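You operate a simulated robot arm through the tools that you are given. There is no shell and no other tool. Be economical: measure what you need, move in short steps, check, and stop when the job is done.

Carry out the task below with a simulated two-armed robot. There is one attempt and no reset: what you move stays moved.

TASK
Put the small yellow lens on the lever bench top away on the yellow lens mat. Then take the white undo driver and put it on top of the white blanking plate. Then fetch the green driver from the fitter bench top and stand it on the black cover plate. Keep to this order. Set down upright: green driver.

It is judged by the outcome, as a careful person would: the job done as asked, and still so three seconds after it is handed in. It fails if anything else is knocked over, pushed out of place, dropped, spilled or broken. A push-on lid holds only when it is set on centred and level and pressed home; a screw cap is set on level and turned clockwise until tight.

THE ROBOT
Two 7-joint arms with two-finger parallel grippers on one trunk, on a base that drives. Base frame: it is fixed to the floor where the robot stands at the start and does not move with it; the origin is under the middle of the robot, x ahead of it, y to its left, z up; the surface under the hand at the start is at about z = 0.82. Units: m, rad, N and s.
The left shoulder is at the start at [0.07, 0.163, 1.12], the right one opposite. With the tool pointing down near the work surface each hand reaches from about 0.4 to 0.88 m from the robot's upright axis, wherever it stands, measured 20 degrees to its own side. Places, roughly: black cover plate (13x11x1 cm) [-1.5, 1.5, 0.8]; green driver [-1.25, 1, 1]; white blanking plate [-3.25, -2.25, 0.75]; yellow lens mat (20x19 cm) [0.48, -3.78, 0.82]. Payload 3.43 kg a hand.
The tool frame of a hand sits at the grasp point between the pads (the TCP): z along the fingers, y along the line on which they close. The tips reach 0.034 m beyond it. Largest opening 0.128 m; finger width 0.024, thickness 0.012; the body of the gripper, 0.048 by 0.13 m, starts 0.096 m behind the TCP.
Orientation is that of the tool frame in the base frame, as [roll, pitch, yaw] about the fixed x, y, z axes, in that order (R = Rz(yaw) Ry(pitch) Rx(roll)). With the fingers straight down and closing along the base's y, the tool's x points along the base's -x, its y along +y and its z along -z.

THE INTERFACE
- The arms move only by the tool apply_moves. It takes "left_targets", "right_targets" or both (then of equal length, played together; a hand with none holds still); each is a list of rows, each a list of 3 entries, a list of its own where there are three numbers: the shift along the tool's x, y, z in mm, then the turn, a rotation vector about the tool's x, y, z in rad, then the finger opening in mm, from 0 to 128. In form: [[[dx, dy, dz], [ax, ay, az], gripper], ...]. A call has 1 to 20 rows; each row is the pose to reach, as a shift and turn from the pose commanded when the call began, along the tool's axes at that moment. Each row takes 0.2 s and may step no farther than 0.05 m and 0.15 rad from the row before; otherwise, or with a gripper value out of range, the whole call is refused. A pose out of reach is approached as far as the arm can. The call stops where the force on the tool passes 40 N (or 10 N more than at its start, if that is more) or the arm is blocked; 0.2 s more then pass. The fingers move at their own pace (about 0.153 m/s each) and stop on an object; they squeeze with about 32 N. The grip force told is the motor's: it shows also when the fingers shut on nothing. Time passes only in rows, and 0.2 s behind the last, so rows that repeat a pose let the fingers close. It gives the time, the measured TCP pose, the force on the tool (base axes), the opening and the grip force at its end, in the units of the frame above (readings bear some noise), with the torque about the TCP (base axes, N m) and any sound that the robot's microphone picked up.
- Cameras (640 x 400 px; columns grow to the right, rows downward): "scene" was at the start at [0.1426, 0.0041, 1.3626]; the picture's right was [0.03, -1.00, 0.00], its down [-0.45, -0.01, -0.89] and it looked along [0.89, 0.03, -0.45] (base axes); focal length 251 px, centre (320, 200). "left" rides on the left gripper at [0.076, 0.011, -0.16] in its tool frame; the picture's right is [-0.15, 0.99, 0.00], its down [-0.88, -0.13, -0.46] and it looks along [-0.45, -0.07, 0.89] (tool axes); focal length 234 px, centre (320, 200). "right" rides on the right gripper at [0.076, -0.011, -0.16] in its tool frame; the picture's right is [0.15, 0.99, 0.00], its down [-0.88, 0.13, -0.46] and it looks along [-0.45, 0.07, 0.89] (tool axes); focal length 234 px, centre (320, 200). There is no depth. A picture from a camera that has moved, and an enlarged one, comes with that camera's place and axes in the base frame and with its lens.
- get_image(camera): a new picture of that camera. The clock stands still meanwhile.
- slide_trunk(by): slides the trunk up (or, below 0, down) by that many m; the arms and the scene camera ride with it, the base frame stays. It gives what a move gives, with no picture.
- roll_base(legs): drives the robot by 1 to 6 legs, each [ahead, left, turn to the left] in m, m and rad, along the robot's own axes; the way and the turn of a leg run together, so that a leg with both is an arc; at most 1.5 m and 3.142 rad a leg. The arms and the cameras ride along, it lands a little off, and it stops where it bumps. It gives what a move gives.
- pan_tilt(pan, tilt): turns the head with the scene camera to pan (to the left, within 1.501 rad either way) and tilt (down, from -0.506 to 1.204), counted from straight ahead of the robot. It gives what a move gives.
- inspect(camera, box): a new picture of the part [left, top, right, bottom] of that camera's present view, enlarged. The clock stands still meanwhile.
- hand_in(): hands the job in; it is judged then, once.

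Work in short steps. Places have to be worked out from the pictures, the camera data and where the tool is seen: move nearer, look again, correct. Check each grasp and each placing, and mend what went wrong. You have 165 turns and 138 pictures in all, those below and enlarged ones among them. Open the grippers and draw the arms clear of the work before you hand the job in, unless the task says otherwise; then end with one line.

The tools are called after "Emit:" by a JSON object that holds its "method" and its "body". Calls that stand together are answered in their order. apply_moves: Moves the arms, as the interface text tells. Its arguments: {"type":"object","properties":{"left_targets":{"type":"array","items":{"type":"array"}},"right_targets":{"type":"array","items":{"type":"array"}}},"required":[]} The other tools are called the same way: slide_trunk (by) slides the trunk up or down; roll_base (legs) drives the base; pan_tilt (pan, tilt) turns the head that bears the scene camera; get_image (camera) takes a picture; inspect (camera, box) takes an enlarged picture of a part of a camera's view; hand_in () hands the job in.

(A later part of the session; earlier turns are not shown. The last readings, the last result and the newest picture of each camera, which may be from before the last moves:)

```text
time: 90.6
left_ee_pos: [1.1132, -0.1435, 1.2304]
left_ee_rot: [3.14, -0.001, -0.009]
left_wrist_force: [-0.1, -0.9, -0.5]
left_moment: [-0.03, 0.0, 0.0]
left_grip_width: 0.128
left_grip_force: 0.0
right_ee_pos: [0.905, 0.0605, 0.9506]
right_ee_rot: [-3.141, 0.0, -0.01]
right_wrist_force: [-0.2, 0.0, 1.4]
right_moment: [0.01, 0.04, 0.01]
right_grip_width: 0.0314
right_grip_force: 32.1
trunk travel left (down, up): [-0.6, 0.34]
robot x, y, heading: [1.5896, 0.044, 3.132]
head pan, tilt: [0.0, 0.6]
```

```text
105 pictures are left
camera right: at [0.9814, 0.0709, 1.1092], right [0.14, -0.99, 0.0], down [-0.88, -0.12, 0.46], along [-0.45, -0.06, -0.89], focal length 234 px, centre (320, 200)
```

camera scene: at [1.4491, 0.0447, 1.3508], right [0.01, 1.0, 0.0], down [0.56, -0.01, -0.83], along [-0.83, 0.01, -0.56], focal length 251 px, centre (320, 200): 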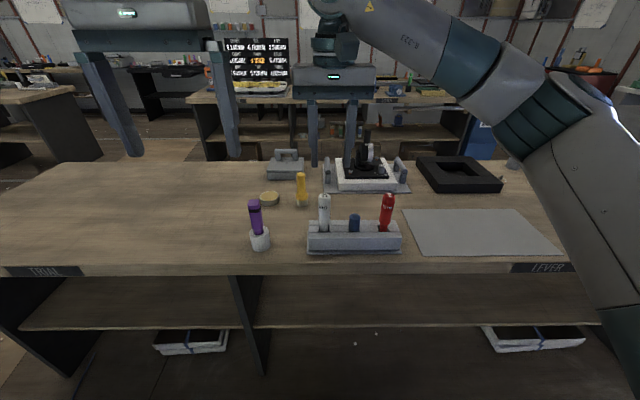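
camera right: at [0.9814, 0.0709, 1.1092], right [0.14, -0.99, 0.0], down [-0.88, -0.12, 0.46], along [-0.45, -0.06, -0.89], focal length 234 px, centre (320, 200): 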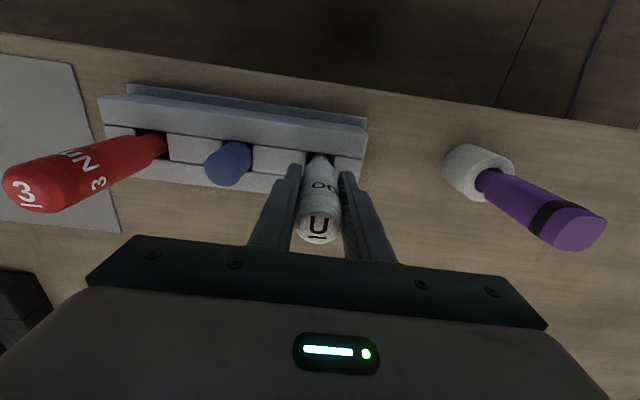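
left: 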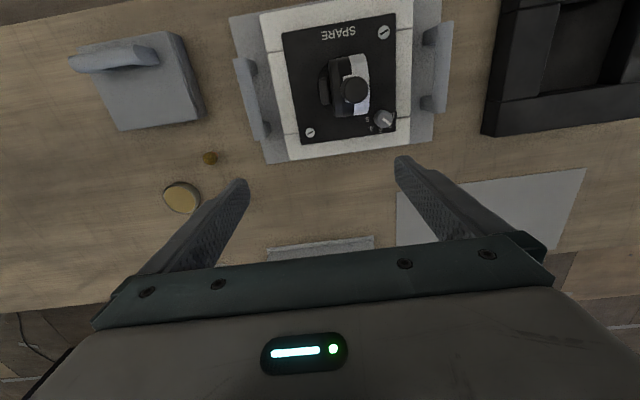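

Gripped at 31 mm. I lift straight up slowly out of the rack.

Emit:
{"method": "apply_moves", "body": {"right_targets": [[[0, 0, -15], [0, 0, 0], 10], [[0, 0, -35], [0, 0, 0], 10], [[0, 0, -60], [0, 0, 0], 10], [[0, 0, -90], [0, 0, 0], 10], [[0, 0, -130], [0, 0, 0], 10], [[0, 0, -170], [0, 0, 0], 10], [[0, 0, -210], [0, 0, 0], 10]]}}

Emit:
{"method": "get_image", "body": {"camera": "scene"}}

Emit:
{"method": "get_image", "body": {"camera": "right"}}

```text
time: 92.2
left_ee_pos: [1.1151, -0.1431, 1.2317]
left_ee_rot: [-3.141, 0.0, -0.009]
left_wrist_force: [-0.9, -0.5, -0.4]
left_moment: [0.0, 0.02, 0.03]
left_grip_width: 0.128
left_grip_force: 0.1
right_ee_pos: [0.9066, 0.0599, 1.1608]
right_ee_rot: [-3.141, 0.001, -0.008]
right_wrist_force: [0.0, -0.3, -2.3]
right_moment: [0.02, -0.01, -0.01]
right_grip_width: 0.0312
right_grip_force: 32.0
trunk travel left (down, up): [-0.6, 0.34]
robot x, y, heading: [1.5862, 0.0453, 3.129]
head pan, tilt: [0.0, 0.6]
```

```text
104 pictures are left
camera scene: at [1.45, 0.044, 1.3507], right [0.01, 1.0, 0.0], down [0.56, -0.01, -0.83], along [-0.83, 0.01, -0.56], focal length 251 px, centre (320, 200)
```

scene: 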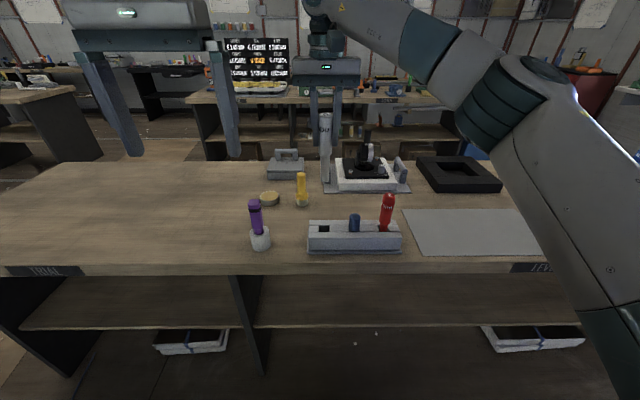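

```text
103 pictures are left
camera right: at [0.9824, 0.0703, 1.3192], right [0.14, -0.99, 0.0], down [-0.88, -0.12, 0.46], along [-0.45, -0.06, -0.89], focal length 234 px, centre (320, 200)
```

right: 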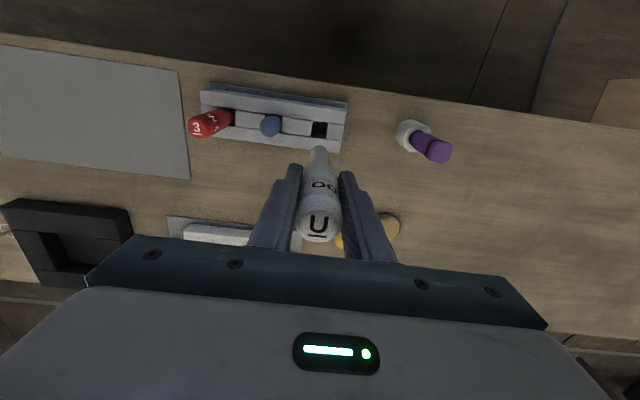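

Emit:
{"method": "inspect", "body": {"camera": "scene", "box": [280, 90, 380, 200]}}

```text
3.64 times, centred on (330, 145) of scene
camera zoom: at [1.45, 0.044, 1.3507], right [0.01, 1.0, 0.0], down [0.56, -0.01, -0.83], along [-0.83, 0.01, -0.56], focal length 914 px, centre (284, 400)
```

zoom: 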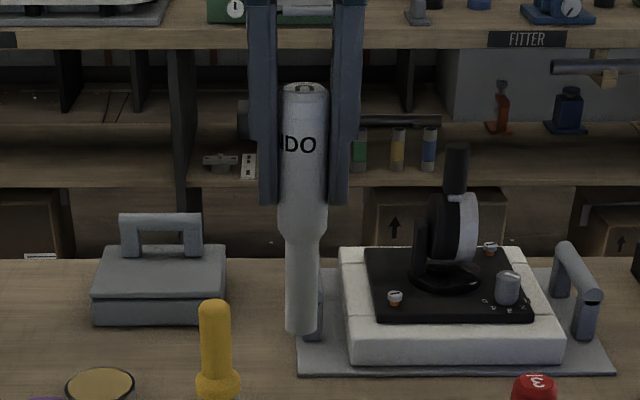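

The driver is 16 cm long with a flat end about 12 cm below the TCP. I retract the hand and drive back through the gaps toward the aft bench.

Emit:
{"method": "apply_moves", "body": {"right_targets": [[[45, 15, 0], [0, 0, 0], 10], [[90, 30, 0], [0, 0, 0], 10], [[130, 40, -10], [0, 0, 0], 10], [[160, 50, -20], [0, 0, 0], 10]]}}

Emit:
{"method": "roll_base", "body": {"legs": [[0, 0.95, 0], [0, 0.93, 0], [1.3, 0, 0], [1.3, 0, 0], [1.1, 0, 0]]}}

Emit:
{"method": "pan_tilt", "body": {"pan": 0.1, "tilt": 0.6}}

Emit:
{"method": "get_image", "body": {"camera": "scene"}}

```text
time: 93.2
left_ee_pos: [1.1152, -0.144, 1.2323]
left_ee_rot: [-3.14, 0.002, -0.009]
left_wrist_force: [0.1, 0.4, -1.0]
left_moment: [0.0, 0.02, 0.01]
left_grip_width: 0.128
left_grip_force: 0.1
right_ee_pos: [1.0623, 0.0081, 1.1801]
right_ee_rot: [-3.141, 0.002, -0.011]
right_wrist_force: [0.7, -1.1, -1.3]
right_moment: [-0.04, 0.02, -0.01]
right_grip_width: 0.0312
right_grip_force: 31.4
trunk travel left (down, up): [-0.6, 0.34]
robot x, y, heading: [1.5852, 0.0411, 3.13]
head pan, tilt: [0.0, 0.6]
```

```text
time: 120.3
left_ee_pos: [-2.6787, -1.7575, 1.231]
left_ee_rot: [-3.142, 0.001, -0.103]
left_wrist_force: [0.0, 0.3, 0.1]
left_moment: [0.03, 0.05, -0.01]
left_grip_width: 0.1279
left_grip_force: 0.1
right_ee_pos: [-2.7168, -1.6027, 1.18]
right_ee_rot: [-3.141, 0.001, -0.106]
right_wrist_force: [-0.4, 0.9, -1.0]
right_moment: [-0.02, -0.03, 0.03]
right_grip_width: 0.0308
right_grip_force: 32.0
trunk travel left (down, up): [-0.6, 0.34]
robot x, y, heading: [-2.1869, -1.6188, 3.043]
head pan, tilt: [0.0, 0.6]
```

```text
time: 121.0
left_ee_pos: [-2.6786, -1.759, 1.2312]
left_ee_rot: [3.141, -0.001, -0.102]
left_wrist_force: [-1.0, -0.7, -0.3]
left_moment: [0.0, 0.03, -0.01]
left_grip_width: 0.1282
left_grip_force: 0.1
right_ee_pos: [-2.7165, -1.602, 1.1798]
right_ee_rot: [3.141, -0.001, -0.104]
right_wrist_force: [0.0, -0.4, -0.9]
right_moment: [-0.02, 0.01, 0.01]
right_grip_width: 0.0305
right_grip_force: 32.1
trunk travel left (down, up): [-0.6, 0.34]
robot x, y, heading: [-2.1904, -1.6185, 3.032]
head pan, tilt: [0.099, 0.6]
```

```text
101 pictures are left
camera scene: at [-2.3282, -1.6115, 1.3507], right [0.01, 1.0, 0.0], down [0.57, 0.0, -0.82], along [-0.82, 0.0, -0.57], focal length 251 px, centre (320, 200)
```

scene: 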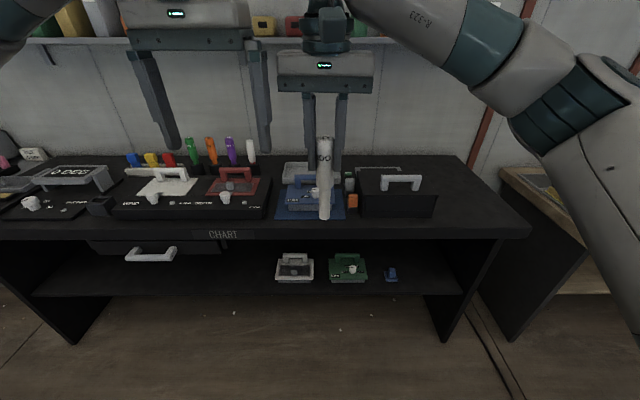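

The white plate appears at (170,185), matching (-3.25,-2.25). I zoom in.

Emit:
{"method": "inspect", "body": {"camera": "scene", "box": [90, 130, 290, 250]}}

```text
3.20 times, centred on (190, 190) of scene
camera zoom: at [-2.3282, -1.6115, 1.3507], right [0.01, 1.0, 0.0], down [0.57, 0.0, -0.82], along [-0.82, 0.0, -0.57], focal length 804 px, centre (736, 232)
```

zoom: 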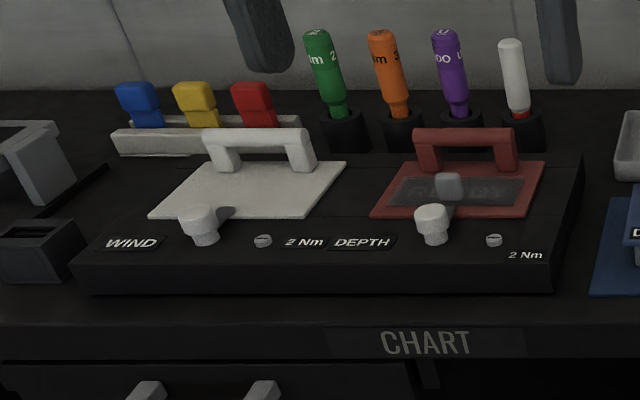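

I straighten the heading and strafe left so the plate is in front and a bit right of the robot.

Emit:
{"method": "roll_base", "body": {"legs": [[0, 0, 0.11], [0, 0.76, 0], [0.3, 0, 0]]}}

Emit:
{"method": "pan_tilt", "body": {"pan": 0.0, "tilt": 0.7}}

Emit:
{"method": "get_image", "body": {"camera": "scene"}}

```text
time: 127.2
left_ee_pos: [-2.9562, -2.5693, 1.2321]
left_ee_rot: [-3.141, -0.001, -0.002]
left_wrist_force: [0.6, -0.1, -0.1]
left_moment: [0.03, 0.0, -0.02]
left_grip_width: 0.1278
left_grip_force: 0.0
right_ee_pos: [-3.009, -2.4182, 1.1797]
right_ee_rot: [-3.142, 0.0, -0.003]
right_wrist_force: [-0.2, 0.4, -2.1]
right_moment: [-0.01, 0.02, -0.01]
right_grip_width: 0.0307
right_grip_force: 31.4
trunk travel left (down, up): [-0.6, 0.34]
robot x, y, heading: [-2.4834, -2.3795, 3.135]
head pan, tilt: [0.099, 0.6]
```

```text
time: 127.9
left_ee_pos: [-2.9587, -2.5683, 1.2311]
left_ee_rot: [3.141, -0.001, -0.003]
left_wrist_force: [0.0, -0.2, 0.5]
left_moment: [0.01, -0.05, 0.01]
left_grip_width: 0.128
left_grip_force: 0.0
right_ee_pos: [-3.0105, -2.4179, 1.1785]
right_ee_rot: [-3.14, 0.0, -0.002]
right_wrist_force: [-0.6, -0.2, -1.1]
right_moment: [0.02, 0.02, -0.03]
right_grip_width: 0.0307
right_grip_force: 32.0
trunk travel left (down, up): [-0.6, 0.34]
robot x, y, heading: [-2.4891, -2.3825, 3.143]
head pan, tilt: [0.0, 0.7]
```

```text
99 pictures are left
camera scene: at [-2.62, -2.3796, 1.342], right [0.0, 1.0, 0.0], down [0.64, 0.0, -0.76], along [-0.76, 0.0, -0.64], focal length 251 px, centre (320, 200)
```

scene: 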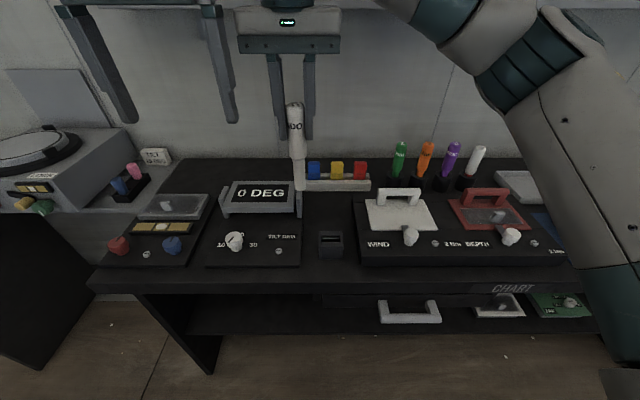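

Plate centre is about (-3.21, -2.12). I inch ahead and bring the right hand over it, high.

Emit:
{"method": "roll_base", "body": {"legs": [[0.1, 0, 0]]}}

Emit:
{"method": "apply_moves", "body": {"right_targets": [[[-20, -45, 0], [0, 0, 0], 10], [[-40, -90, 0], [0, 0, 0], 10], [[-60, -135, 0], [0, 0, 0], 10], [[-75, -180, 0], [0, 0, 0], 10], [[-80, -225, 0], [0, 0, 0], 10], [[-80, -270, 0], [0, 0, 0], 10], [[-80, -300, 0], [0, 0, 0], 10], [[-80, -300, 0], [0, 0, 0], 10]]}}

Emit:
{"method": "get_image", "body": {"camera": "right"}}

Emit:
{"method": "get_image", "body": {"camera": "scene"}}

```text
time: 129.1
left_ee_pos: [-3.0549, -2.5697, 1.2309]
left_ee_rot: [3.141, -0.001, 0.002]
left_wrist_force: [0.0, 0.5, -0.3]
left_moment: [-0.01, 0.01, 0.02]
left_grip_width: 0.1281
left_grip_force: 0.0
right_ee_pos: [-3.1083, -2.4192, 1.1802]
right_ee_rot: [-3.141, 0.0, -0.001]
right_wrist_force: [-0.4, -0.3, -2.2]
right_moment: [0.01, -0.03, 0.02]
right_grip_width: 0.0306
right_grip_force: 31.9
trunk travel left (down, up): [-0.6, 0.34]
robot x, y, heading: [-2.5806, -2.3775, 3.14]
head pan, tilt: [0.0, 0.7]
```

```text
time: 130.9
left_ee_pos: [-3.0554, -2.5708, 1.2317]
left_ee_rot: [-3.139, 0.0, -0.001]
left_wrist_force: [0.3, 0.2, 0.3]
left_moment: [-0.03, -0.03, 0.0]
left_grip_width: 0.1277
left_grip_force: 0.0
right_ee_pos: [-3.1877, -2.1221, 1.1793]
right_ee_rot: [-3.141, 0.002, 0.0]
right_wrist_force: [0.0, 0.0, -2.6]
right_moment: [0.02, -0.03, 0.01]
right_grip_width: 0.0304
right_grip_force: 31.8
trunk travel left (down, up): [-0.6, 0.34]
robot x, y, heading: [-2.5819, -2.3816, 3.143]
head pan, tilt: [0.0, 0.7]
```

```text
98 pictures are left
camera right: at [-3.1116, -2.1125, 1.3384], right [0.15, -0.99, 0.0], down [-0.88, -0.13, 0.46], along [-0.45, -0.07, -0.89], focal length 234 px, centre (320, 200)
```

right: 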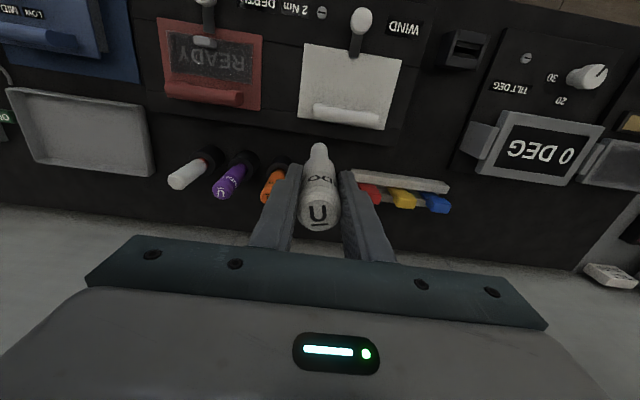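

```text
97 pictures are left
camera scene: at [-2.7184, -2.3803, 1.342], right [0.0, 1.0, 0.0], down [0.64, 0.0, -0.76], along [-0.76, 0.0, -0.64], focal length 251 px, centre (320, 200)
```

scene: 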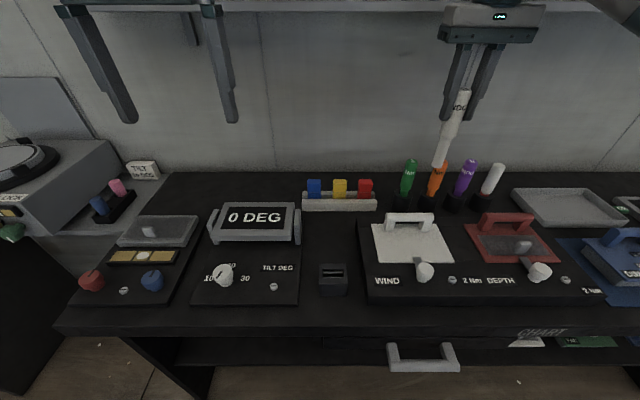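

Triangulating both views puts the plate top at z≈0.88, x -3.18…-3.06, y -2.25…-2.08, handle near the far edge. I move the driver over the free zone (-3.093, -2.16) and part of the way down.

Emit:
{"method": "apply_moves", "body": {"right_targets": [[[45, 18, 0], [0, 0, 0], 10], [[90, 36, 0], [0, 0, 0], 10], [[95, 38, 40], [0, 0, 0], 10], [[95, 38, 80], [0, 0, 0], 10], [[95, 38, 120], [0, 0, 0], 10], [[95, 38, 145], [0, 0, 0], 10], [[95, 38, 145], [0, 0, 0], 10]]}}

Emit:
{"method": "get_image", "body": {"camera": "right"}}

Emit:
{"method": "inspect", "body": {"camera": "scene", "box": [350, 150, 510, 300]}}

```text
time: 132.5
left_ee_pos: [-3.0545, -2.5708, 1.2316]
left_ee_rot: [3.141, 0.0, -0.002]
left_wrist_force: [0.5, 1.8, -0.2]
left_moment: [0.04, 0.05, -0.02]
left_grip_width: 0.128
left_grip_force: 0.1
right_ee_pos: [-3.0903, -2.1558, 1.036]
right_ee_rot: [3.141, 0.002, 0.0]
right_wrist_force: [-0.5, -0.5, -2.0]
right_moment: [0.01, -0.02, 0.01]
right_grip_width: 0.0309
right_grip_force: 31.6
trunk travel left (down, up): [-0.6, 0.34]
robot x, y, heading: [-2.5821, -2.3824, 3.139]
head pan, tilt: [0.0, 0.7]
```

```text
96 pictures are left
camera right: at [-3.0146, -2.1461, 1.1938], right [0.15, -0.99, 0.0], down [-0.88, -0.13, 0.46], along [-0.45, -0.07, -0.89], focal length 234 px, centre (320, 200)
```

right: 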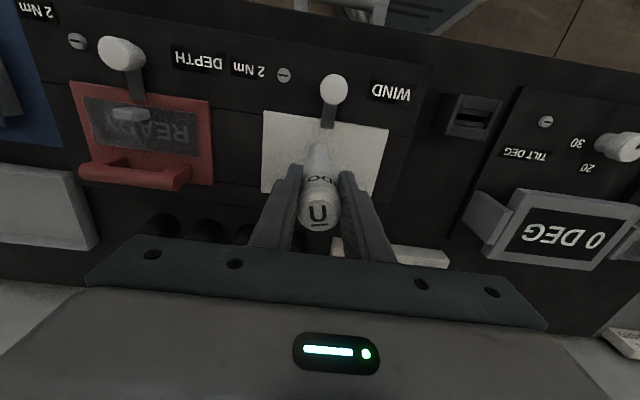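

```text
2.67 times, centred on (430, 225) of scene
camera zoom: at [-2.7176, -2.3799, 1.3421], right [0.0, 1.0, 0.0], down [0.64, 0.0, -0.76], along [-0.76, 0.0, -0.64], focal length 670 px, centre (27, 133)
```

zoom: 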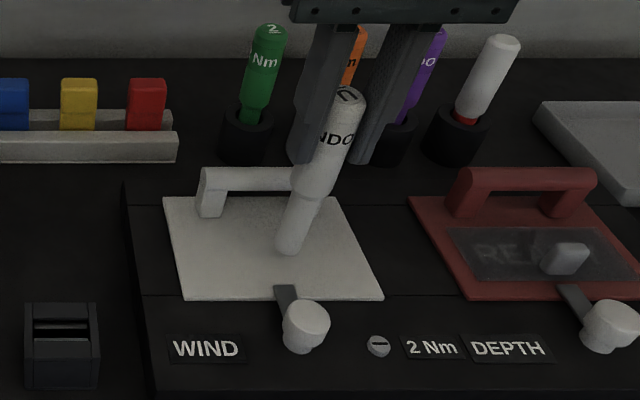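

The foot is over the middle of the plate, some 2 cm above it. I descend gently, watching force.

Emit:
{"method": "apply_moves", "body": {"right_targets": [[[0, 0, 6], [0, 0, 0], 10], [[0, 0, 10], [0, 0, 0], 10], [[0, 0, 13], [0, 0, 0], 10], [[0, 0, 15], [0, 0, 0], 10], [[0, 0, 15], [0, 0, 0], 10]]}}

Emit:
{"method": "inspect", "body": {"camera": "scene", "box": [370, 180, 470, 270]}}

```text
time: 133.7
left_ee_pos: [-3.054, -2.5714, 1.2314]
left_ee_rot: [-3.141, 0.0, 0.001]
left_wrist_force: [0.1, 0.7, -0.2]
left_moment: [-0.04, 0.02, 0.02]
left_grip_width: 0.1278
left_grip_force: 0.1
right_ee_pos: [-3.0922, -2.157, 1.0192]
right_ee_rot: [-3.141, 0.0, 0.0]
right_wrist_force: [0.2, -0.8, -1.9]
right_moment: [0.02, 0.0, 0.01]
right_grip_width: 0.0305
right_grip_force: 32.2
trunk travel left (down, up): [-0.6, 0.34]
robot x, y, heading: [-2.5825, -2.382, 3.143]
head pan, tilt: [0.0, 0.7]
```

```text
4.44 times, centred on (420, 225) of scene
camera zoom: at [-2.7181, -2.3794, 1.3421], right [0.0, 1.0, 0.0], down [0.64, 0.0, -0.76], along [-0.76, 0.0, -0.64], focal length 1117 px, centre (-124, 89)
```

zoom: 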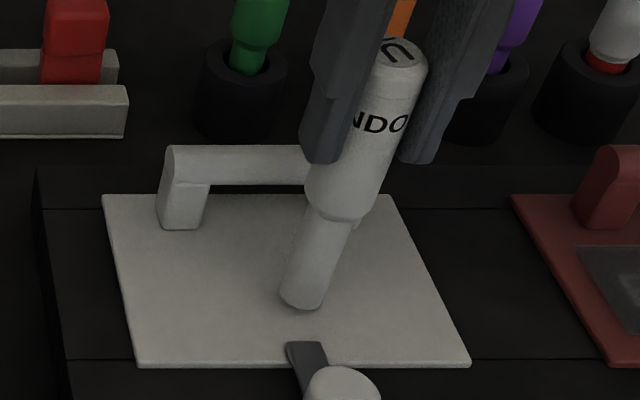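

No contact yet. I continue down in 2 mm steps.

Emit:
{"method": "apply_moves", "body": {"right_targets": [[[0, 0, 3], [0, 0, 0], 10], [[0, 0, 6], [0, 0, 0], 10], [[0, 0, 8], [0, 0, 0], 10], [[0, 0, 10], [0, 0, 0], 10], [[0, 0, 10], [0, 0, 0], 10]]}}

```text
time: 134.9
left_ee_pos: [-3.0539, -2.5696, 1.2335]
left_ee_rot: [3.141, 0.001, 0.0]
left_wrist_force: [-0.4, 0.2, 0.3]
left_moment: [0.0, -0.01, -0.01]
left_grip_width: 0.128
left_grip_force: 0.0
right_ee_pos: [-3.0927, -2.1564, 1.0111]
right_ee_rot: [-3.141, 0.004, -0.001]
right_wrist_force: [-0.2, 3.6, 14.7]
right_moment: [0.45, 0.09, 0.0]
right_grip_width: 0.0308
right_grip_force: 31.8
trunk travel left (down, up): [-0.6, 0.34]
robot x, y, heading: [-2.5855, -2.3823, 3.141]
head pan, tilt: [0.0, 0.7]
```

Contact (about 16 N). I ease back 1.5 mm, check how it stands, then open.

Emit:
{"method": "apply_moves", "body": {"right_targets": [[[0, 0, -1], [0, 0, 0], 10], [[0, 0, -1], [0, 0, 0], 10]]}}

Emit:
{"method": "inspect", "body": {"camera": "scene", "box": [370, 180, 470, 270]}}

Emit:
{"method": "inspect", "body": {"camera": "right", "box": [240, 70, 400, 240]}}

```text
time: 135.5
left_ee_pos: [-3.0534, -2.5697, 1.2318]
left_ee_rot: [3.141, 0.002, 0.0]
left_wrist_force: [0.2, -0.6, 0.6]
left_moment: [-0.01, 0.02, 0.0]
left_grip_width: 0.1281
left_grip_force: 0.1
right_ee_pos: [-3.0935, -2.1573, 1.0113]
right_ee_rot: [3.14, 0.002, 0.0]
right_wrist_force: [-3.4, 2.5, 12.1]
right_moment: [0.28, 0.4, -0.02]
right_grip_width: 0.0306
right_grip_force: 31.6
trunk travel left (down, up): [-0.6, 0.34]
robot x, y, heading: [-2.5809, -2.3777, 3.143]
head pan, tilt: [0.0, 0.7]
```

```text
4.44 times, centred on (420, 225) of scene
camera zoom: at [-2.7172, -2.3796, 1.3422], right [0.0, 1.0, 0.0], down [0.64, 0.0, -0.77], along [-0.77, 0.0, -0.64], focal length 1117 px, centre (-124, 89)
```

zoom: 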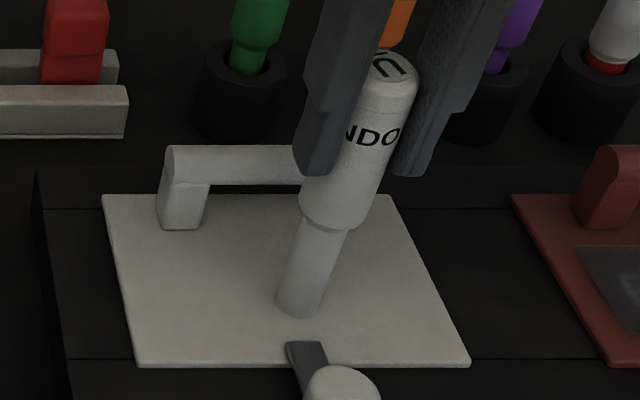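

```text
2.35 times, centred on (320, 155) of right
camera zoom: at [-3.0168, -2.1465, 1.1693], right [0.15, -0.99, 0.0], down [-0.88, -0.13, 0.46], along [-0.45, -0.07, -0.89], focal length 551 px, centre (320, 306)
```

zoom: 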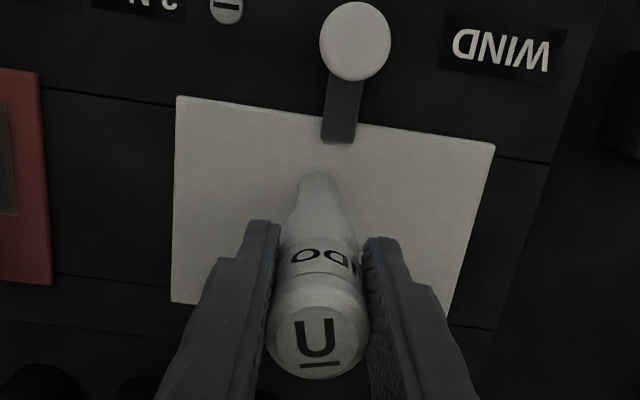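

Foot flat in the middle of the plate and vertical. I relax a bit more, then open gradually.

Emit:
{"method": "apply_moves", "body": {"right_targets": [[[0, 0, -1], [0, 0, 0], 10], [[0, 0, -1.5], [0, 0, 0], 10], [[0, 0, -1.5], [0, 0, 0], 10]]}}

```text
time: 136.3
left_ee_pos: [-3.0548, -2.5702, 1.2311]
left_ee_rot: [-3.14, 0.0, -0.001]
left_wrist_force: [-0.2, 0.7, 0.8]
left_moment: [0.03, -0.01, 0.0]
left_grip_width: 0.1279
left_grip_force: 0.1
right_ee_pos: [-3.0935, -2.1559, 1.0116]
right_ee_rot: [-3.141, -0.001, 0.0]
right_wrist_force: [0.3, 0.5, -2.5]
right_moment: [0.02, -0.01, -0.01]
right_grip_width: 0.0305
right_grip_force: 32.0
trunk travel left (down, up): [-0.6, 0.34]
robot x, y, heading: [-2.5832, -2.3807, 3.142]
head pan, tilt: [0.0, 0.7]
```

Force is back to the driver's own weight, so it's at or barely off the plate. I set it down 0.7 mm and open slowly.

Emit:
{"method": "apply_moves", "body": {"right_targets": [[[0, 0, 0.7], [0, 0, 0], 10], [[0, 0, 0.7], [0, 0, 0], 28], [[0, 0, 0.7], [0, 0, 0], 33], [[0, 0, 0.7], [0, 0, 0], 36], [[0, 0, 0.7], [0, 0, 0], 42], [[0, 0, 0.7], [0, 0, 0], 50], [[0, 0, 0.7], [0, 0, 0], 60], [[0, 0, 0.7], [0, 0, 0], 70]]}}

Emit:
{"method": "inspect", "body": {"camera": "scene", "box": [370, 180, 470, 270]}}

Emit:
{"method": "inspect", "body": {"camera": "right", "box": [240, 70, 400, 240]}}

```text
time: 138.1
left_ee_pos: [-3.0542, -2.5702, 1.2315]
left_ee_rot: [-3.141, 0.0, 0.0]
left_wrist_force: [1.0, -0.9, 0.4]
left_moment: [-0.02, 0.01, -0.03]
left_grip_width: 0.1281
left_grip_force: 0.1
right_ee_pos: [-3.0932, -2.1552, 1.0122]
right_ee_rot: [3.141, 0.001, -0.002]
right_wrist_force: [-1.0, 0.0, 0.4]
right_moment: [0.01, 0.0, 0.02]
right_grip_width: 0.0696
right_grip_force: 0.1
trunk travel left (down, up): [-0.6, 0.34]
robot x, y, heading: [-2.5877, -2.3809, 3.14]
head pan, tilt: [0.0, 0.7]
```

```text
4.44 times, centred on (420, 225) of scene
camera zoom: at [-2.7179, -2.3795, 1.3421], right [0.0, 1.0, 0.0], down [0.64, 0.0, -0.76], along [-0.76, 0.0, -0.64], focal length 1117 px, centre (-124, 89)
```

zoom: 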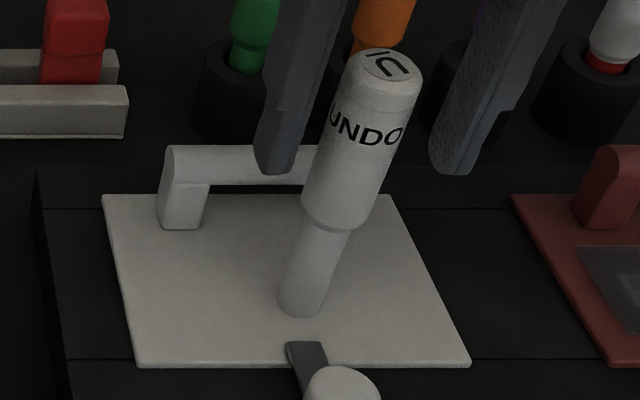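

```text
2.35 times, centred on (320, 155) of right
camera zoom: at [-3.0173, -2.1454, 1.1701], right [0.15, -0.99, 0.0], down [-0.88, -0.13, 0.46], along [-0.45, -0.07, -0.89], focal length 551 px, centre (320, 306)
```

zoom: 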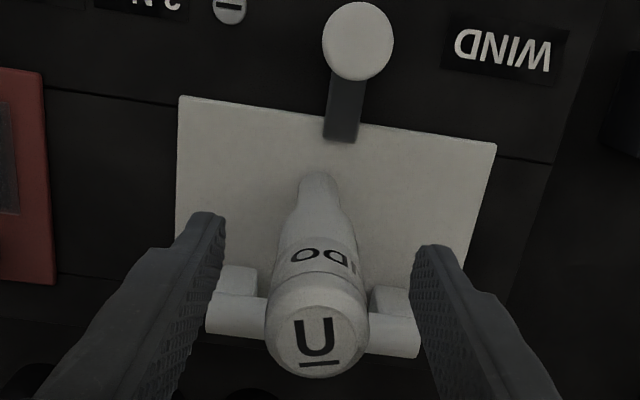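

It stands upright on its own. I raise the hand straight up clear of it and re-check.

Emit:
{"method": "apply_moves", "body": {"right_targets": [[[0, 0, -25], [0, 0, 0], 70], [[0, 0, -60], [0, 0, 0], 70], [[0, 0, -100], [0, 0, 0], 70], [[0, 0, -145], [0, 0, 0], 70], [[0, 0, -190], [0, 0, 0], 70], [[0, 0, -190], [0, 0, 0], 70]]}}

Emit:
{"method": "inspect", "body": {"camera": "scene", "box": [340, 150, 500, 290]}}

```text
time: 139.5
left_ee_pos: [-3.0555, -2.5694, 1.2309]
left_ee_rot: [-3.14, -0.002, 0.0]
left_wrist_force: [0.1, -0.5, 0.2]
left_moment: [-0.01, -0.01, 0.01]
left_grip_width: 0.128
left_grip_force: 0.1
right_ee_pos: [-3.092, -2.1553, 1.2007]
right_ee_rot: [-3.142, -0.001, 0.0]
right_wrist_force: [0.4, -0.4, 0.0]
right_moment: [-0.01, -0.06, -0.03]
right_grip_width: 0.0697
right_grip_force: 0.0
trunk travel left (down, up): [-0.6, 0.34]
robot x, y, heading: [-2.5861, -2.3844, 3.139]
head pan, tilt: [0.0, 0.7]
```

```text
2.86 times, centred on (420, 220) of scene
camera zoom: at [-2.7187, -2.3791, 1.342], right [0.0, 1.0, 0.0], down [0.64, 0.0, -0.76], along [-0.76, 0.0, -0.64], focal length 718 px, centre (34, 143)
```

zoom: 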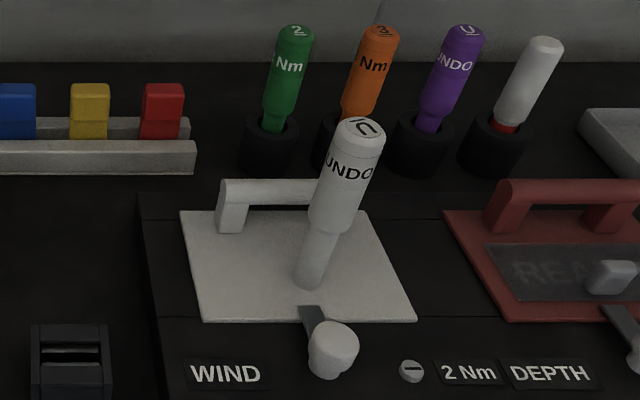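

The undo driver stands stably. I back off and look along the corridor toward the fitter bench.

Emit:
{"method": "roll_base", "body": {"legs": [[-0.33, 0, 0]]}}

Emit:
{"method": "pan_tilt", "body": {"pan": -1.5, "tilt": 0.4}}

Emit:
{"method": "get_image", "body": {"camera": "scene"}}

```text
time: 141.7
left_ee_pos: [-2.72, -2.5711, 1.2308]
left_ee_rot: [-3.141, 0.001, -0.001]
left_wrist_force: [0.6, 0.3, 0.5]
left_moment: [0.01, 0.01, 0.02]
left_grip_width: 0.1281
left_grip_force: 0.0
right_ee_pos: [-2.7574, -2.1556, 1.203]
right_ee_rot: [-3.141, -0.001, 0.0]
right_wrist_force: [0.6, -0.4, 0.0]
right_moment: [0.01, 0.02, 0.02]
right_grip_width: 0.07
right_grip_force: 0.0
trunk travel left (down, up): [-0.6, 0.34]
robot x, y, heading: [-2.2514, -2.3847, 3.14]
head pan, tilt: [0.0, 0.7]
```

```text
time: 143.3
left_ee_pos: [-2.7207, -2.5721, 1.2315]
left_ee_rot: [-3.141, 0.0, 0.0]
left_wrist_force: [-0.4, -0.2, -0.7]
left_moment: [0.0, -0.03, -0.03]
left_grip_width: 0.128
left_grip_force: 0.0
right_ee_pos: [-2.7568, -2.1557, 1.2022]
right_ee_rot: [3.141, 0.0, 0.001]
right_wrist_force: [-0.9, -0.2, 0.5]
right_moment: [-0.04, 0.04, -0.02]
right_grip_width: 0.07
right_grip_force: 0.1
trunk travel left (down, up): [-0.6, 0.34]
robot x, y, heading: [-2.2518, -2.378, 3.139]
head pan, tilt: [-1.499, 0.4]
```

```text
88 pictures are left
camera scene: at [-2.306, -2.2875, 1.3689], right [1.0, 0.07, 0.0], down [0.03, -0.39, -0.92], along [-0.07, 0.92, -0.39], focal length 251 px, centre (320, 200)
```

scene: 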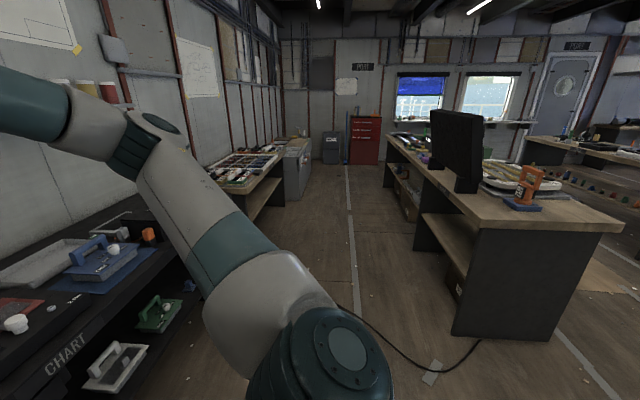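

Corridor clear. I shift to mid-gap, turn to face +x, and strafe toward the fitter bench's aft side.

Emit:
{"method": "roll_base", "body": {"legs": [[0, -0.5, 0], [0, 0, -1.57], [0, 0, -1.57], [0, 0.9, 0], [0, 0.8, 0]]}}

Emit:
{"method": "pan_tilt", "body": {"pan": 0.8, "tilt": 0.4}}

Emit:
{"method": "get_image", "body": {"camera": "scene"}}

```text
time: 161.1
left_ee_pos: [-1.6474, -0.2579, 1.2317]
left_ee_rot: [-3.141, 0.003, 3.053]
left_wrist_force: [0.3, 0.6, -0.5]
left_moment: [-0.1, 0.03, -0.01]
left_grip_width: 0.1281
left_grip_force: 0.0
right_ee_pos: [-1.651, -0.6752, 1.2055]
right_ee_rot: [-3.137, -0.002, 3.069]
right_wrist_force: [-24.9, -14.8, -2.8]
right_moment: [0.5, -1.17, 0.9]
right_grip_width: 0.0603
right_grip_force: 0.0
trunk travel left (down, up): [-0.6, 0.34]
robot x, y, heading: [-2.1295, -0.4066, -0.089]
head pan, tilt: [-1.499, 0.4]
stopped in leg 5: the force on the tool passed its limit at 62 N (the readings are from after the stop); the commanded pose is now the measured one
```

```text
time: 163.2
left_ee_pos: [-1.6493, -0.2599, 1.2338]
left_ee_rot: [3.141, 0.006, 3.056]
left_wrist_force: [0.2, 0.6, 0.4]
left_moment: [0.02, 0.02, 0.01]
left_grip_width: 0.1282
left_grip_force: 0.0
right_ee_pos: [-1.6519, -0.6782, 1.2062]
right_ee_rot: [3.139, 0.001, 3.067]
right_wrist_force: [-32.5, -6.0, -4.5]
right_moment: [0.02, -1.47, 1.48]
right_grip_width: 0.0653
right_grip_force: 0.0
trunk travel left (down, up): [-0.6, 0.34]
robot x, y, heading: [-2.1324, -0.4076, -0.085]
head pan, tilt: [0.799, 0.4]
```

```text
87 pictures are left
camera scene: at [-2.0149, -0.3514, 1.3696], right [0.66, -0.76, 0.0], down [-0.29, -0.25, -0.92], along [0.7, 0.6, -0.39], focal length 251 px, centre (320, 200)
```

scene: 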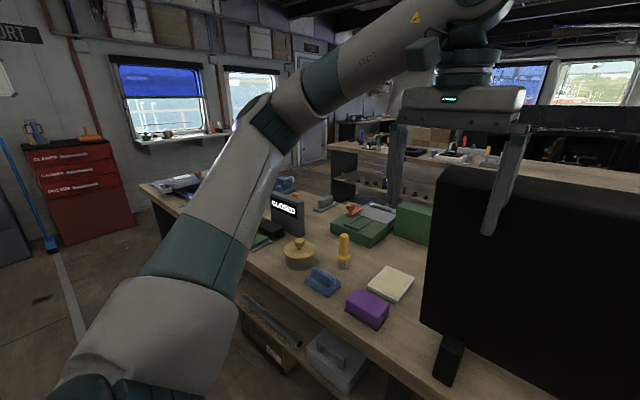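

The right hand touched the screen's back (the heading drifted). I back straight away from it and check the screen.

Emit:
{"method": "roll_base", "body": {"legs": [[-0.15, 0, 0]]}}

Emit:
{"method": "pan_tilt", "body": {"pan": -0.4, "tilt": 0.4}}

Emit:
{"method": "get_image", "body": {"camera": "scene"}}

Emit:
{"method": "get_image", "body": {"camera": "right"}}

```text
time: 164.6
left_ee_pos: [-1.7922, -0.248, 1.2308]
left_ee_rot: [3.142, -0.002, 3.052]
left_wrist_force: [0.0, 0.2, 0.8]
left_moment: [0.01, -0.02, -0.03]
left_grip_width: 0.1282
left_grip_force: 0.0
right_ee_pos: [-1.7954, -0.664, 1.2022]
right_ee_rot: [-3.141, -0.002, 3.061]
right_wrist_force: [-0.6, 0.9, 0.2]
right_moment: [0.03, 0.05, 0.0]
right_grip_width: 0.07
right_grip_force: 0.1
trunk travel left (down, up): [-0.6, 0.34]
robot x, y, heading: [-2.2814, -0.3945, -0.097]
head pan, tilt: [0.799, 0.4]
```

```text
time: 166.0
left_ee_pos: [-1.7923, -0.248, 1.2316]
left_ee_rot: [-3.141, -0.001, 3.05]
left_wrist_force: [1.0, -1.0, -0.4]
left_moment: [0.03, 0.03, -0.03]
left_grip_width: 0.1281
left_grip_force: 0.1
right_ee_pos: [-1.7969, -0.664, 1.203]
right_ee_rot: [-3.141, -0.004, 3.06]
right_wrist_force: [-0.6, -0.1, -0.2]
right_moment: [0.01, 0.03, 0.01]
right_grip_width: 0.0701
right_grip_force: 0.0
trunk travel left (down, up): [-0.6, 0.34]
robot x, y, heading: [-2.2795, -0.3936, -0.088]
head pan, tilt: [-0.4, 0.4]
```

```text
86 pictures are left
camera scene: at [-2.1467, -0.4414, 1.3689], right [-0.47, -0.88, 0.0], down [-0.34, 0.18, -0.92], along [0.81, -0.43, -0.39], focal length 251 px, centre (320, 200)
```

scene: 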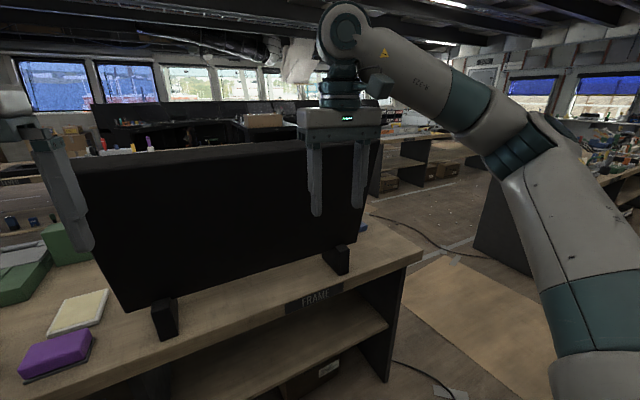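

```text
85 pictures are left
camera right: at [-1.8723, -0.6702, 1.3626], right [-0.07, 1.0, 0.0], down [0.89, 0.06, 0.45], along [0.45, 0.03, -0.89], focal length 234 px, centre (320, 200)
```

right: 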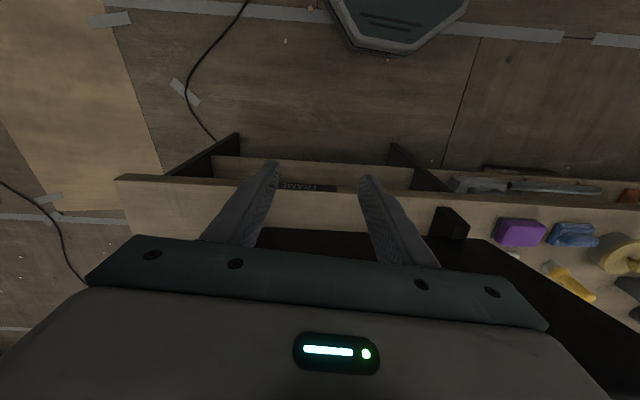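

The screen is still parallel to the bench edge and on its feet; it did not shift. I straighten up and strafe past it at this safe distance, then look at the bench.

Emit:
{"method": "roll_base", "body": {"legs": [[0, 0, 0.09], [0, 0.75, 0]]}}

Emit:
{"method": "pan_tilt", "body": {"pan": 0.4, "tilt": 0.4}}

Emit:
{"method": "get_image", "body": {"camera": "scene"}}

```text
time: 170.5
left_ee_pos: [-1.8091, 0.5388, 1.2314]
left_ee_rot: [3.142, 0.0, 3.141]
left_wrist_force: [-1.1, -0.3, 0.4]
left_moment: [-0.04, -0.01, -0.02]
left_grip_width: 0.1282
left_grip_force: 0.1
right_ee_pos: [-1.7751, 0.1242, 1.2028]
right_ee_rot: [-3.141, -0.003, -3.13]
right_wrist_force: [0.5, 0.0, -0.2]
right_moment: [0.02, -0.01, -0.01]
right_grip_width: 0.07
right_grip_force: 0.0
trunk travel left (down, up): [-0.6, 0.34]
robot x, y, heading: [-2.2822, 0.3467, 0.001]
head pan, tilt: [-0.4, 0.4]
```

```text
time: 171.7
left_ee_pos: [-1.808, 0.5394, 1.2315]
left_ee_rot: [-3.141, 0.0, 3.141]
left_wrist_force: [0.3, 1.0, 0.5]
left_moment: [0.0, 0.02, 0.0]
left_grip_width: 0.1278
left_grip_force: 0.1
right_ee_pos: [-1.7751, 0.1241, 1.2031]
right_ee_rot: [3.142, -0.004, -3.13]
right_wrist_force: [0.4, 0.1, 0.0]
right_moment: [0.02, 0.0, 0.02]
right_grip_width: 0.07
right_grip_force: 0.1
trunk travel left (down, up): [-0.6, 0.34]
robot x, y, heading: [-2.2815, 0.3502, 0.006]
head pan, tilt: [0.4, 0.4]
```

```text
84 pictures are left
camera scene: at [-2.1437, 0.3868, 1.3689], right [0.39, -0.92, 0.0], down [-0.36, -0.15, -0.92], along [0.85, 0.36, -0.39], focal length 251 px, centre (320, 200)
```

scene: 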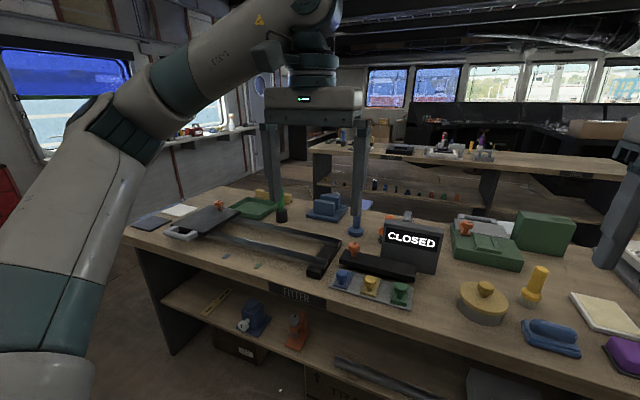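

The fitter section faces this aft side. I zoom to find the green driver and black plate.

Emit:
{"method": "inspect", "body": {"camera": "scene", "box": [120, 170, 420, 310]}}

```text
2.13 times, centred on (270, 240) of scene
camera zoom: at [-2.1437, 0.3868, 1.3689], right [0.39, -0.92, 0.0], down [-0.36, -0.15, -0.92], along [0.85, 0.36, -0.39], focal length 536 px, centre (427, 115)
```

zoom: 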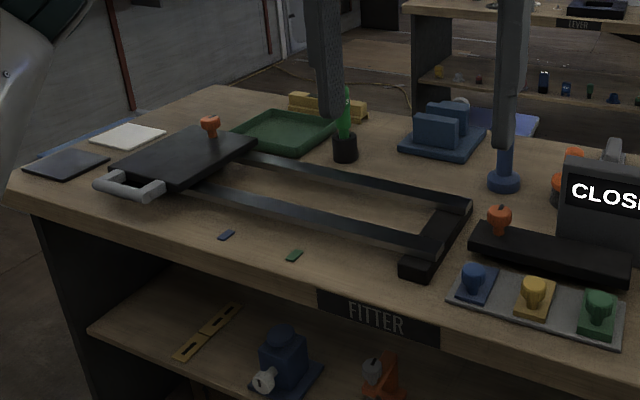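

Green driver in a black holder at about (-1.24, 0.97); black plate at (-1.50, 1.50). I drive to y≈1.15 and up to the bench.

Emit:
{"method": "roll_base", "body": {"legs": [[0, 0.8, 0], [0.28, 0, 0]]}}

Emit:
{"method": "pan_tilt", "body": {"pan": 0.0, "tilt": 0.6}}

Emit:
{"method": "get_image", "body": {"camera": "scene"}}

Emit:
{"method": "get_image", "body": {"camera": "right"}}

```text
time: 177.5
left_ee_pos: [-1.524, 1.319, 1.2317]
left_ee_rot: [-3.141, 0.001, 3.126]
left_wrist_force: [0.7, -0.3, -0.4]
left_moment: [0.0, 0.0, 0.02]
left_grip_width: 0.1279
left_grip_force: 0.0
right_ee_pos: [-1.4956, 0.9037, 1.2044]
right_ee_rot: [-3.141, -0.002, 3.137]
right_wrist_force: [-0.2, 0.1, 0.5]
right_moment: [-0.01, -0.01, -0.02]
right_grip_width: 0.0698
right_grip_force: 0.2
trunk travel left (down, up): [-0.6, 0.34]
robot x, y, heading: [-1.9962, 1.1384, -0.007]
head pan, tilt: [0.4, 0.4]
```

```text
time: 178.3
left_ee_pos: [-1.524, 1.3196, 1.2317]
left_ee_rot: [-3.141, 0.001, 3.127]
left_wrist_force: [0.2, -0.3, 0.3]
left_moment: [0.01, -0.05, -0.02]
left_grip_width: 0.1281
left_grip_force: 0.1
right_ee_pos: [-1.4959, 0.9045, 1.203]
right_ee_rot: [3.141, -0.002, 3.137]
right_wrist_force: [0.4, 0.0, 0.8]
right_moment: [0.01, -0.05, -0.01]
right_grip_width: 0.0701
right_grip_force: 0.1
trunk travel left (down, up): [-0.6, 0.34]
robot x, y, heading: [-1.9941, 1.1379, -0.012]
head pan, tilt: [0.0, 0.6]
```

```text
82 pictures are left
camera scene: at [-1.8584, 1.1373, 1.3508], right [-0.01, -1.0, 0.0], down [-0.56, 0.01, -0.83], along [0.83, -0.01, -0.56], focal length 251 px, centre (320, 200)
```

scene: 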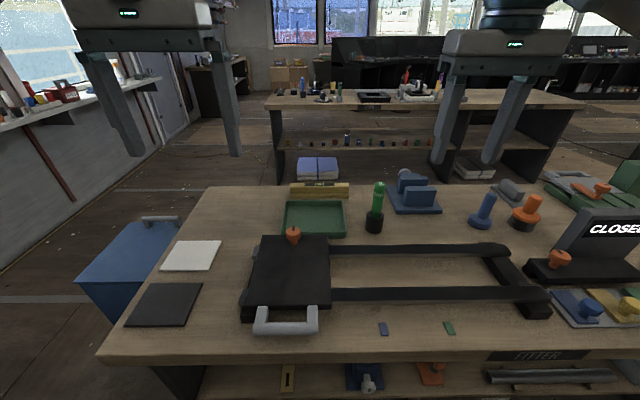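

```text
81 pictures are left
camera right: at [-1.5713, 0.8936, 1.3629], right [-0.14, 0.99, 0.0], down [0.88, 0.13, 0.45], along [0.45, 0.06, -0.89], focal length 234 px, centre (320, 200)
```

right: 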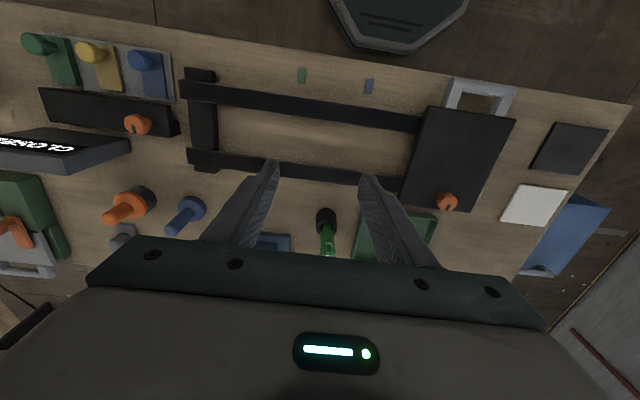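

Green driver axis about (-1.257, 0.963), top z≈1.0. I bring the right hand above it.

Emit:
{"method": "apply_moves", "body": {"right_targets": [[[-45, 11, 0], [0, 0, 0], 64], [[-90, 22, 0], [0, 0, 0], 64], [[-135, 33, 0], [0, 0, 0], 64], [[-180, 45, 10], [0, 0, 0], 64], [[-220, 55, 30], [0, 0, 0], 64], [[-239, 58, 65], [0, 0, 0], 64], [[-239, 58, 110], [0, 0, 0], 64], [[-239, 58, 110], [0, 0, 0], 64]]}}

Emit:
{"method": "get_image", "body": {"camera": "right"}}

Emit:
{"method": "inspect", "body": {"camera": "scene", "box": [300, 120, 460, 250]}}

```text
time: 180.2
left_ee_pos: [-1.5242, 1.3222, 1.2326]
left_ee_rot: [-3.141, 0.002, 3.125]
left_wrist_force: [-0.7, 0.5, 0.1]
left_moment: [-0.01, -0.02, 0.02]
left_grip_width: 0.1283
left_grip_force: 0.0
right_ee_pos: [-1.2583, 0.9657, 1.0959]
right_ee_rot: [3.141, -0.001, 3.136]
right_wrist_force: [-0.4, 0.4, 1.0]
right_moment: [0.01, 0.0, -0.01]
right_grip_width: 0.0639
right_grip_force: 0.1
trunk travel left (down, up): [-0.6, 0.34]
robot x, y, heading: [-1.9948, 1.1371, -0.014]
head pan, tilt: [0.0, 0.6]
```

```text
80 pictures are left
camera right: at [-1.3325, 0.9552, 1.2547], right [-0.14, 0.99, 0.0], down [0.88, 0.13, 0.45], along [0.45, 0.06, -0.89], focal length 234 px, centre (320, 200)
```

right: 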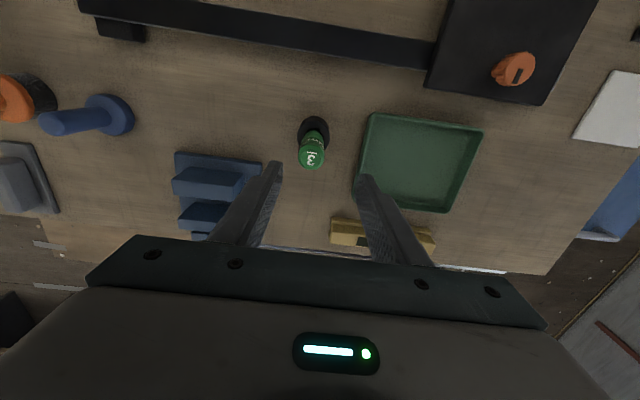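

```text
3.08 times, centred on (380, 185) of scene
camera zoom: at [-1.8587, 1.138, 1.3508], right [-0.01, -1.0, 0.0], down [-0.56, 0.01, -0.83], along [0.83, -0.01, -0.56], focal length 773 px, centre (135, 246)
```

zoom: 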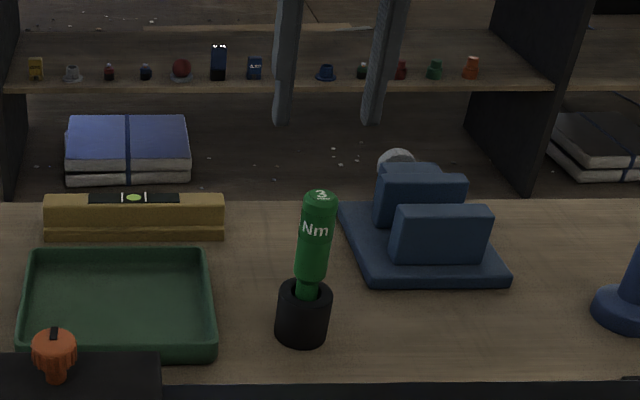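

Aligned within several mm. I shift 6 mm in y and descend around the handle.

Emit:
{"method": "apply_moves", "body": {"right_targets": [[[0, -6, 0], [0, 0, 0], 64], [[0, -6, 45], [0, 0, 0], 64], [[0, -6, 90], [0, 0, 0], 64], [[0, -6, 125], [0, 0, 0], 64], [[0, -6, 140], [0, 0, 0], 64], [[0, -6, 140], [0, 0, 0], 64]]}}

Emit:
{"method": "get_image", "body": {"camera": "right"}}

```text
time: 181.6
left_ee_pos: [-1.5235, 1.3201, 1.2306]
left_ee_rot: [3.141, 0.001, 3.126]
left_wrist_force: [-0.4, -0.1, -0.1]
left_moment: [0.03, -0.03, -0.01]
left_grip_width: 0.1282
left_grip_force: 0.1
right_ee_pos: [-1.2565, 0.9555, 0.9537]
right_ee_rot: [3.14, -0.002, 3.136]
right_wrist_force: [0.2, -0.1, 0.6]
right_moment: [0.04, 0.02, -0.01]
right_grip_width: 0.0639
right_grip_force: 0.0
trunk travel left (down, up): [-0.6, 0.34]
robot x, y, heading: [-1.9951, 1.1377, -0.011]
head pan, tilt: [0.0, 0.6]
```

```text
78 pictures are left
camera right: at [-1.3329, 0.9438, 1.1128], right [-0.14, 0.99, 0.0], down [0.88, 0.13, 0.45], along [0.45, 0.06, -0.89], focal length 234 px, centre (320, 200)
```

right: 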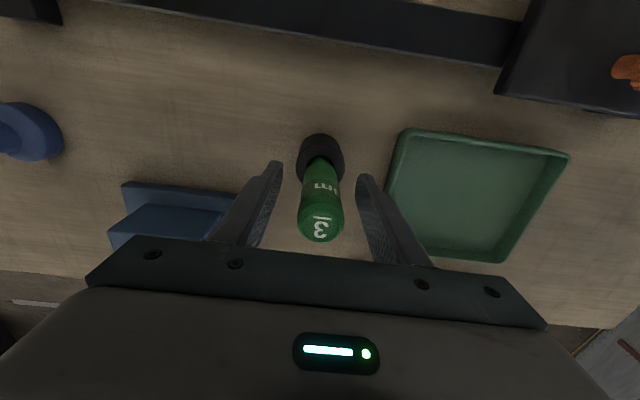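

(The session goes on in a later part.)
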